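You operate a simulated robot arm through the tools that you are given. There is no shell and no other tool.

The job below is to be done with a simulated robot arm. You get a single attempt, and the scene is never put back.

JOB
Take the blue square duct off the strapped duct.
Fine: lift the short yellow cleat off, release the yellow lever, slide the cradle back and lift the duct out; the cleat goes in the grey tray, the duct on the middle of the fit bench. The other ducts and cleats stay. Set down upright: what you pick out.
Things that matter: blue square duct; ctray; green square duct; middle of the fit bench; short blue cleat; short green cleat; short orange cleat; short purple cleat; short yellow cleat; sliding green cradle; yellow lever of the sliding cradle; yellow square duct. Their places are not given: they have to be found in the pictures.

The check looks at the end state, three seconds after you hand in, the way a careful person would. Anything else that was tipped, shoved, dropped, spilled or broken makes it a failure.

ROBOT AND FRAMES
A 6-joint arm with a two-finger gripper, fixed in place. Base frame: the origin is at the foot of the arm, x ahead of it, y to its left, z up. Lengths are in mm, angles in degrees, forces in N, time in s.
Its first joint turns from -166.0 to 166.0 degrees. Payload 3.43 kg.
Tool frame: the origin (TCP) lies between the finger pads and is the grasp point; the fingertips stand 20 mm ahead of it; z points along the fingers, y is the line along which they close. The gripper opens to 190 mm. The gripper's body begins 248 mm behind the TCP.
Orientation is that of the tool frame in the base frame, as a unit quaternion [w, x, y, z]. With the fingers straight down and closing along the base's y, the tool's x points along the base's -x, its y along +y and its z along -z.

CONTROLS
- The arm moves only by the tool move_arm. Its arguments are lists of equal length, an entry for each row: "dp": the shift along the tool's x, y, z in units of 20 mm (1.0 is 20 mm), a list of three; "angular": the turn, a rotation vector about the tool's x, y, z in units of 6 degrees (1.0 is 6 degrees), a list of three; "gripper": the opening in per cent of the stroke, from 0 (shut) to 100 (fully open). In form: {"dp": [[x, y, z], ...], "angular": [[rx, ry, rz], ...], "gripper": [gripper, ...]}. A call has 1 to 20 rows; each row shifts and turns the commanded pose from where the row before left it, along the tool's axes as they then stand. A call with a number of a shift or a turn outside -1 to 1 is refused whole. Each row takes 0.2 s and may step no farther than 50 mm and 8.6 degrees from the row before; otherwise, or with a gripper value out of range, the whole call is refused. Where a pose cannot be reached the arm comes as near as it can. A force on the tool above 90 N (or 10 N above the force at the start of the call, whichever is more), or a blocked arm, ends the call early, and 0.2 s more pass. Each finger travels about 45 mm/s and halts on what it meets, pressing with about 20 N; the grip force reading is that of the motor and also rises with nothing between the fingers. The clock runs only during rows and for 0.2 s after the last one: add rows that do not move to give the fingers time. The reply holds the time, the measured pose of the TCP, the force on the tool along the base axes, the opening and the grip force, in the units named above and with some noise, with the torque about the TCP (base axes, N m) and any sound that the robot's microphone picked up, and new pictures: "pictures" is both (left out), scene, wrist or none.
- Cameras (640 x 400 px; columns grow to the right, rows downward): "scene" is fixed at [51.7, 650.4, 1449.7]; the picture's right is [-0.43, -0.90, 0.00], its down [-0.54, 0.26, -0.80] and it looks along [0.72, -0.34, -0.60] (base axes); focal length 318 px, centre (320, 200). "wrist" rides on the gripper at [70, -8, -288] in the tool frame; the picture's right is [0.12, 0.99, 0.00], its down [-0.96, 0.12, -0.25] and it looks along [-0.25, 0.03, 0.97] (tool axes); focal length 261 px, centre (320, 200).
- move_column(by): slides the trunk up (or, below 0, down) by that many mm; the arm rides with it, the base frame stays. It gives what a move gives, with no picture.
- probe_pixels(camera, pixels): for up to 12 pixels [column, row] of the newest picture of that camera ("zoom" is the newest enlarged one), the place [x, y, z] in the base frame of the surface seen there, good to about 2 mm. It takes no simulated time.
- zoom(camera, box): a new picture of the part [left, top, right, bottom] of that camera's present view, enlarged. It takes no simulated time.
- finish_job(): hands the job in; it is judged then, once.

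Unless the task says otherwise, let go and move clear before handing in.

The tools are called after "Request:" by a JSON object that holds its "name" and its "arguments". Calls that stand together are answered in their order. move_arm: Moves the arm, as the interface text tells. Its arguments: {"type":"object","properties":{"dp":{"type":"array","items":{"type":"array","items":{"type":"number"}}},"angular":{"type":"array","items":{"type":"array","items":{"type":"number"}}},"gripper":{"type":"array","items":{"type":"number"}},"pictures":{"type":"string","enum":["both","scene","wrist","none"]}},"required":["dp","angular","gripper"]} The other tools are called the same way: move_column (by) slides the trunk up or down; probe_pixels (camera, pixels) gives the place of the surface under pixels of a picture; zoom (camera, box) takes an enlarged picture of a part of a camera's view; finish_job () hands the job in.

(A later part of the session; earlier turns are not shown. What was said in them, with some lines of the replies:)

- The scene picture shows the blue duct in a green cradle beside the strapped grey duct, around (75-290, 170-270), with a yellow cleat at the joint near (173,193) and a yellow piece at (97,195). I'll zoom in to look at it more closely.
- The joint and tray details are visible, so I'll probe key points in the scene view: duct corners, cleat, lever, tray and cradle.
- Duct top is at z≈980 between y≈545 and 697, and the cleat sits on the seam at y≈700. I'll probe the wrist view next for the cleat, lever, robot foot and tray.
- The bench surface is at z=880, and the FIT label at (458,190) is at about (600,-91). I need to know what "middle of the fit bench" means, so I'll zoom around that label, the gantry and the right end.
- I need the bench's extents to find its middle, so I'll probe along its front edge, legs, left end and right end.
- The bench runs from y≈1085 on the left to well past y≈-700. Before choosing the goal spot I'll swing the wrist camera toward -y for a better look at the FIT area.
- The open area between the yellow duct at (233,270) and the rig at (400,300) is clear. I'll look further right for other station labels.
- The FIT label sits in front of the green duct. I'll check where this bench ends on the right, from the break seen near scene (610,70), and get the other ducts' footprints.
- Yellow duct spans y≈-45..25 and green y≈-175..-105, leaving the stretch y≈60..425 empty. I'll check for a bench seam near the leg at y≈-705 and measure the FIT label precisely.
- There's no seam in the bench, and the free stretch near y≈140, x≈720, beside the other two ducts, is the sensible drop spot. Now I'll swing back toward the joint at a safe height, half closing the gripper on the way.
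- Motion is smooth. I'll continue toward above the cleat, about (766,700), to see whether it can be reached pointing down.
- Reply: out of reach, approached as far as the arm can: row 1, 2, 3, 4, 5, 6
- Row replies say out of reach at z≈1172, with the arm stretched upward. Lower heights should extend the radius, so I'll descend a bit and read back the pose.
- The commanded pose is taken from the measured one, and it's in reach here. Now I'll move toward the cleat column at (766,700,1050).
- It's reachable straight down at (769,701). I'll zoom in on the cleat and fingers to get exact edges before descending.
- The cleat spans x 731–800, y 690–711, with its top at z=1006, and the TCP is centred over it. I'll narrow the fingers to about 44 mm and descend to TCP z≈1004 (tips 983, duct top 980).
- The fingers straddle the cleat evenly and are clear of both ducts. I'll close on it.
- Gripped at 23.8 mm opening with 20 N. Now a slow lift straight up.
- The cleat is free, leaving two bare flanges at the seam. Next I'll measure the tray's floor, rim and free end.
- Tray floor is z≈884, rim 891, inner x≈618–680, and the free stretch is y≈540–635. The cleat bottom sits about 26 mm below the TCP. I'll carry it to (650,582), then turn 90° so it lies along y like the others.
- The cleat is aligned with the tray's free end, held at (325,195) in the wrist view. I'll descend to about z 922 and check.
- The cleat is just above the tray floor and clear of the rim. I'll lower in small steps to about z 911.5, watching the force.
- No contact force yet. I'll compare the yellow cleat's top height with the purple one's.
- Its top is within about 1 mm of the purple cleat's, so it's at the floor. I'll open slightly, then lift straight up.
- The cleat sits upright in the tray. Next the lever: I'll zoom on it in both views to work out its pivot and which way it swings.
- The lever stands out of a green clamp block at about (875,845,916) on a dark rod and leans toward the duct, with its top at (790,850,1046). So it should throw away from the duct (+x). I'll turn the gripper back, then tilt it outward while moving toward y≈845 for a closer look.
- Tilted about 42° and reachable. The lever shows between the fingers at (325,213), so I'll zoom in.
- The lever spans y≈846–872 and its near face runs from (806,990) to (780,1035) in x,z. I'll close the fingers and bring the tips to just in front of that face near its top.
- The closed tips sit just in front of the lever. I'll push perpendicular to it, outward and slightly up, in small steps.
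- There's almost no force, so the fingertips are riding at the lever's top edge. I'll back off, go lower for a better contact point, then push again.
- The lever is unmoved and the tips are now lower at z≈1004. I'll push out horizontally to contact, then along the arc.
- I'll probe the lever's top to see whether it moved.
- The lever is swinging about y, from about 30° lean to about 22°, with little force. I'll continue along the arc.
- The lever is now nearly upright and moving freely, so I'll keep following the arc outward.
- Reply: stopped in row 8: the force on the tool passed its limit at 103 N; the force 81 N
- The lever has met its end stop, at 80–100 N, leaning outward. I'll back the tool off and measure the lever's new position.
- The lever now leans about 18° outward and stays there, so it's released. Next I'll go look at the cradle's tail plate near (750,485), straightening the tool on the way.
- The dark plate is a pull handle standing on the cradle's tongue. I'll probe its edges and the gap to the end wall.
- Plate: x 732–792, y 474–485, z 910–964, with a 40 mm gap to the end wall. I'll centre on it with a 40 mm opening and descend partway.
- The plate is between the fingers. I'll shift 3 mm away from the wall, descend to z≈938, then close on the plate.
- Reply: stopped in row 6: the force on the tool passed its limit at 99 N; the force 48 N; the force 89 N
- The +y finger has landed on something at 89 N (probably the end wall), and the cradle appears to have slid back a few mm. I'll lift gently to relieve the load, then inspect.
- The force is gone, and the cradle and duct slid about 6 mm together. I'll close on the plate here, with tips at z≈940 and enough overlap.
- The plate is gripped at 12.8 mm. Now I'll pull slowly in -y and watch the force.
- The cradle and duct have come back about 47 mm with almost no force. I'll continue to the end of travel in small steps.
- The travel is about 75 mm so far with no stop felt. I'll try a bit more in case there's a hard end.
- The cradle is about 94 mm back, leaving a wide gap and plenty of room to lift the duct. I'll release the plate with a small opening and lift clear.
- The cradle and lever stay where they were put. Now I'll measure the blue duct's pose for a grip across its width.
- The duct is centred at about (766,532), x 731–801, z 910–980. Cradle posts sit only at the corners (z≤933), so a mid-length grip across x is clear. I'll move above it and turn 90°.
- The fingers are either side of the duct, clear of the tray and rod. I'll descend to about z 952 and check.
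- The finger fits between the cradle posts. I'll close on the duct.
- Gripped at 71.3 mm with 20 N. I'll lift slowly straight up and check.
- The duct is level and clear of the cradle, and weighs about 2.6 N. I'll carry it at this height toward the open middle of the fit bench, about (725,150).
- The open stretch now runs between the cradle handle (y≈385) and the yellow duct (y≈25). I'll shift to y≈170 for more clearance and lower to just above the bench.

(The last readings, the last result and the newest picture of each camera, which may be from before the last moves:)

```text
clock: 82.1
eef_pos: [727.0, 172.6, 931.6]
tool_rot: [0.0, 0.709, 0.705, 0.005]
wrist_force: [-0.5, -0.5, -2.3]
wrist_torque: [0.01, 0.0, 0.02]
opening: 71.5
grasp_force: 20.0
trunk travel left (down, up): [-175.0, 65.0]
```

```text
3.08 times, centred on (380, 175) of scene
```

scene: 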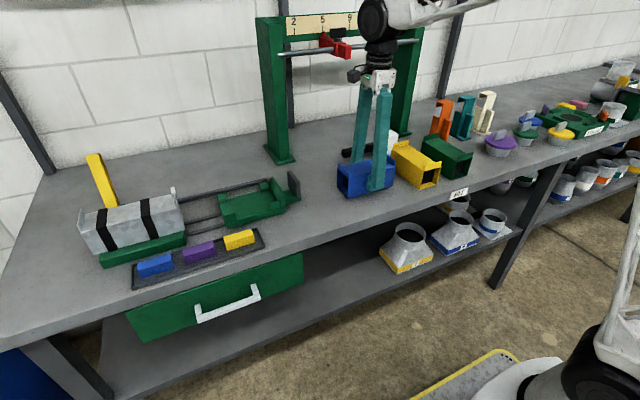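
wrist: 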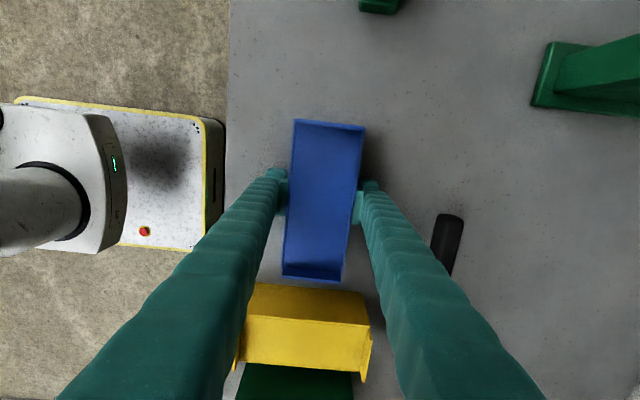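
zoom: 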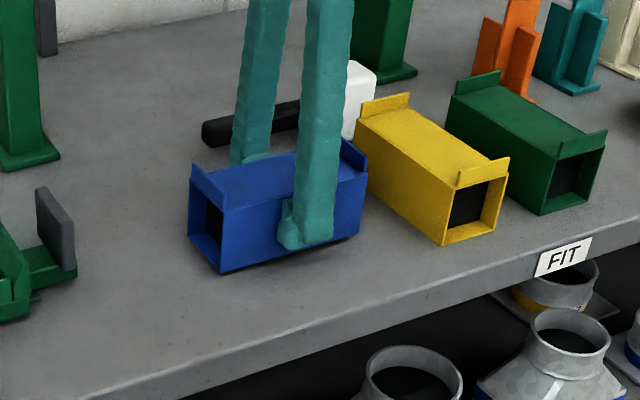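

The duct is about 9 mm above the bench. I'll lower in small steps until contact shows in the force.

Request:
{"name": "move_arm", "arguments": {"dp": [[0, 0, 0.2], [0, 0, 0.15], [0, 0, 0.05], [0, 0, 0]], "angular": [[0, 0, 0], [0, 0, 0], [0, 0, 0], [0, 0, 0]], "gripper": [25, 25, 25, 25], "pictures": "scene"}}

Request:
{"name": "zoom", "arguments": {"camera": "scene", "box": [320, 130, 450, 220]}}

Request:
{"name": "probe_pixels", "arguments": {"camera": "zoom", "pixels": [[160, 170], [140, 185], [300, 140], [390, 130], [420, 160], [90, 180]]}}

```text
clock: 83.1
eef_pos: [727.4, 172.0, 922.8]
tool_rot: [0.0, 0.709, 0.705, 0.004]
wrist_force: [-0.3, 1.1, -2.4]
wrist_torque: [0.0, -0.01, 0.0]
opening: 71.5
grasp_force: 19.9
trunk travel left (down, up): [-175.0, 65.0]
```

scene: 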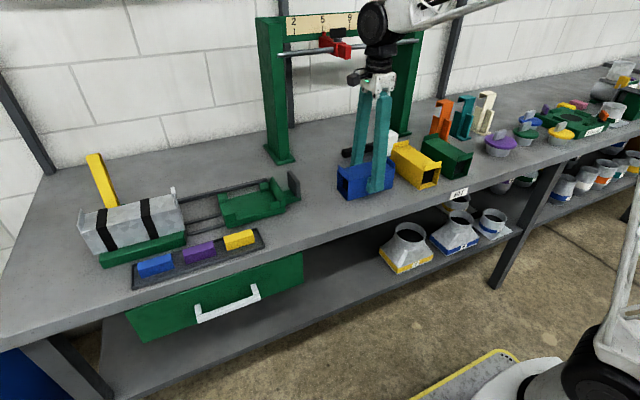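

```text
4.44 times, centred on (385, 175) of scene
```

zoom: 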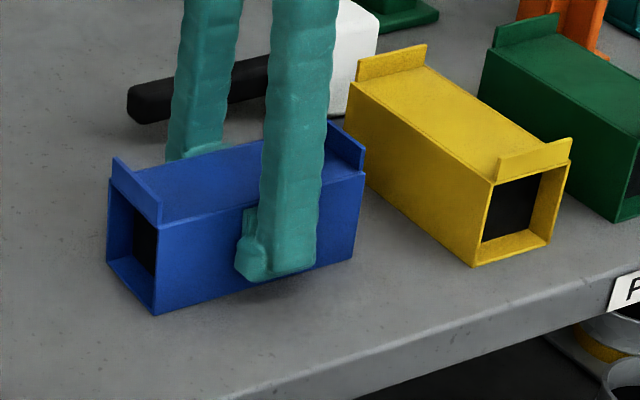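

```text
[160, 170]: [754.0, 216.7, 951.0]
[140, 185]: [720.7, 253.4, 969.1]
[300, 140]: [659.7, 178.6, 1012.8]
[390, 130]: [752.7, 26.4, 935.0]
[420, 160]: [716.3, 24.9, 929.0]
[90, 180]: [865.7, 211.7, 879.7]
```

The duct's top is at z≈951 against 949.5 for the standing yellow duct, so about 1 mm remains. I'll lower by tiny steps.

Request:
{"name": "move_arm", "arguments": {"dp": [[0, 0, 0.05], [0, 0, 0.03], [0, 0, 0]], "angular": [[0, 0, 0], [0, 0, 0], [0, 0, 0]], "gripper": [25, 25, 25], "pictures": "none"}}

```text
clock: 83.9
eef_pos: [726.2, 172.3, 921.5]
tool_rot: [-0.001, 0.709, 0.705, 0.004]
wrist_force: [1.6, 0.5, 8.3]
wrist_torque: [-0.09, 0.3, 0.02]
opening: 71.4
grasp_force: 20.7
trunk travel left (down, up): [-175.0, 65.0]
```

Contact is made (force went from -2.4 to +8.3 N). I'll open and lift straight up.

Request:
{"name": "move_arm", "arguments": {"dp": [[0, 0, 0], [0, 0, 0], [0, 0, 0], [0, 0, 0], [0, 0, -0.5], [0, 0, -1], [0, 0, -1], [0, 0, -1], [0, 0, -1], [0, 0, -1], [0, 0, -1], [0, 0, -1], [0, 0, -1], [0, 0, -1]], "angular": [[0, 0, 0], [0, 0, 0], [0, 0, 0], [0, 0, 0], [0, 0, 0], [0, 0, 0], [0, 0, 0], [0, 0, 0], [0, 0, 0], [0, 0, 0], [0, 0, 0], [0, 0, 0], [0, 0, 0], [0, 0, 0]], "gripper": [55, 55, 55, 55, 55, 55, 55, 55, 55, 55, 55, 55, 55, 55], "pictures": "both"}}

Request:
{"name": "zoom", "arguments": {"camera": "scene", "box": [280, 110, 480, 240]}}

Request:
{"name": "zoom", "arguments": {"camera": "scene", "box": [50, 130, 310, 290]}}

Request:
{"name": "probe_pixels", "arguments": {"camera": "scene", "pixels": [[360, 170], [375, 168], [345, 180], [395, 165], [350, 190], [420, 160], [105, 175]]}}

```text
clock: 86.9
eef_pos: [724.6, 171.3, 1110.6]
tool_rot: [-0.001, 0.709, 0.705, 0.004]
wrist_force: [0.1, -0.1, 0.0]
wrist_torque: [0.04, 0.03, -0.02]
opening: 104.6
grasp_force: 0.1
trunk travel left (down, up): [-175.0, 65.0]
```

scene: 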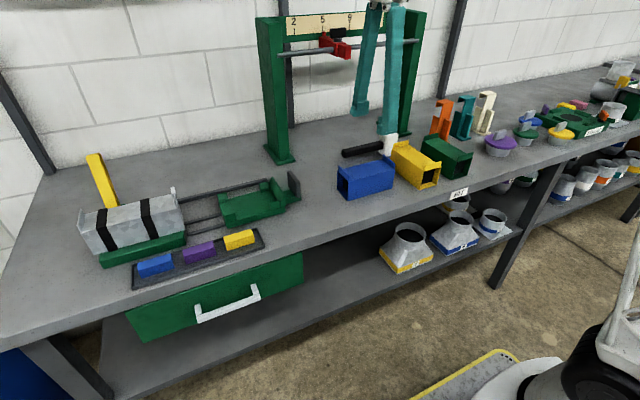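
wrist: 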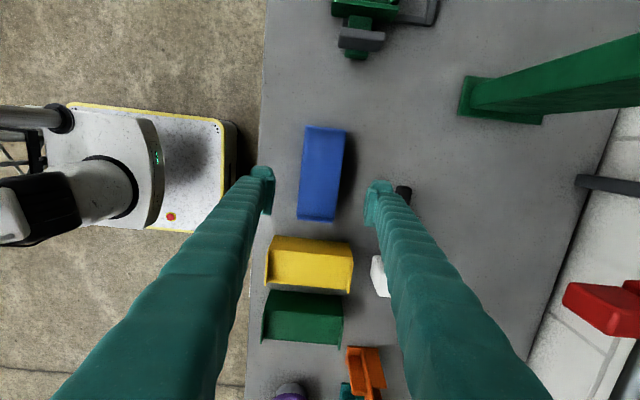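

```text
3.08 times, centred on (380, 175) of scene
```

zoom: 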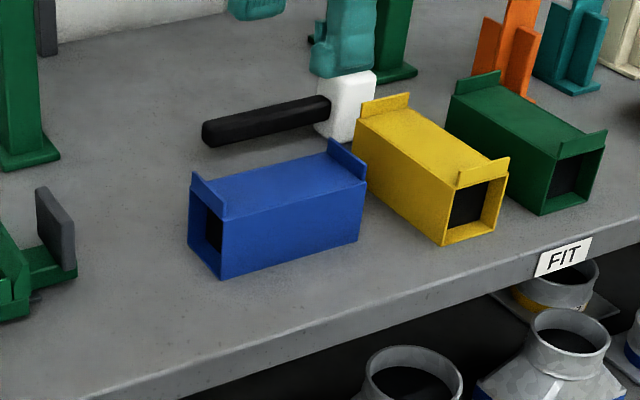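

```text
2.46 times, centred on (180, 210) of scene
```

zoom: 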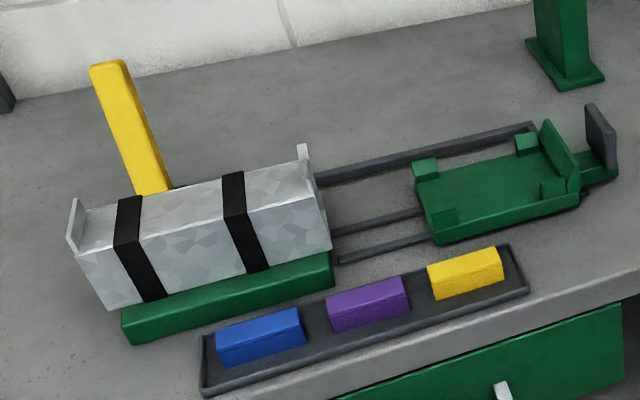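

```text
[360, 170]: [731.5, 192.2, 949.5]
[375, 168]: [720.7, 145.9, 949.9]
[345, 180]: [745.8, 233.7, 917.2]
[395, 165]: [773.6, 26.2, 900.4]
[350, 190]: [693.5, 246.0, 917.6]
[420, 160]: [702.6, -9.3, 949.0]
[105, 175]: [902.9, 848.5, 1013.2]
```

The blue duct stands upright and level at about (727,172), top z≈950, in the open middle of the fit bench. The yellow cleat is upright in the tray, the cradle and lever are still where I left them, the other ducts and cleats show no shift, and the arm is clear. Handing in.

Request:
{"name": "finish_job", "arguments": {}}

```text
The job is handed in.
```

The blue square duct is off the strapped duct and the job is handed in. I have not seen the verdict. The main uncertainty is the exact spot for the duct.

- **Cleat:** the short yellow cleat is upright in the free end of the grey tray, next to the purple and blue ones.
- **Lever and cradle:** the yellow lever is thrown over to its end stop, and the cradle is slid back about 94 mm. Both stayed put after I let go.
- **Duct:** it stands upright at about x 727, y 172 mm, in the open stretch of bench between the cradle handle and the yellow duct.

**Middle of the fit bench:** I had to judge where this was. The FIT label sits further right, at y ≈ -97 mm, directly in front of the green and yellow ducts, and there is no room between them. I used the clear area beside them instead.

**Two hard contacts:** the tool went over the 90 N limit twice:
- **At the lever:** about 103 N when it met its stop.
- **At the cradle:** about 99 N when a finger landed on what was probably the cradle's end wall as I lowered onto the handle. The cradle and duct slid a few millimetres together.

I saw no damage in the pictures after either one. In the final pictures the other ducts and cleats I could see had not moved. I never found the short green and orange cleats in any view.
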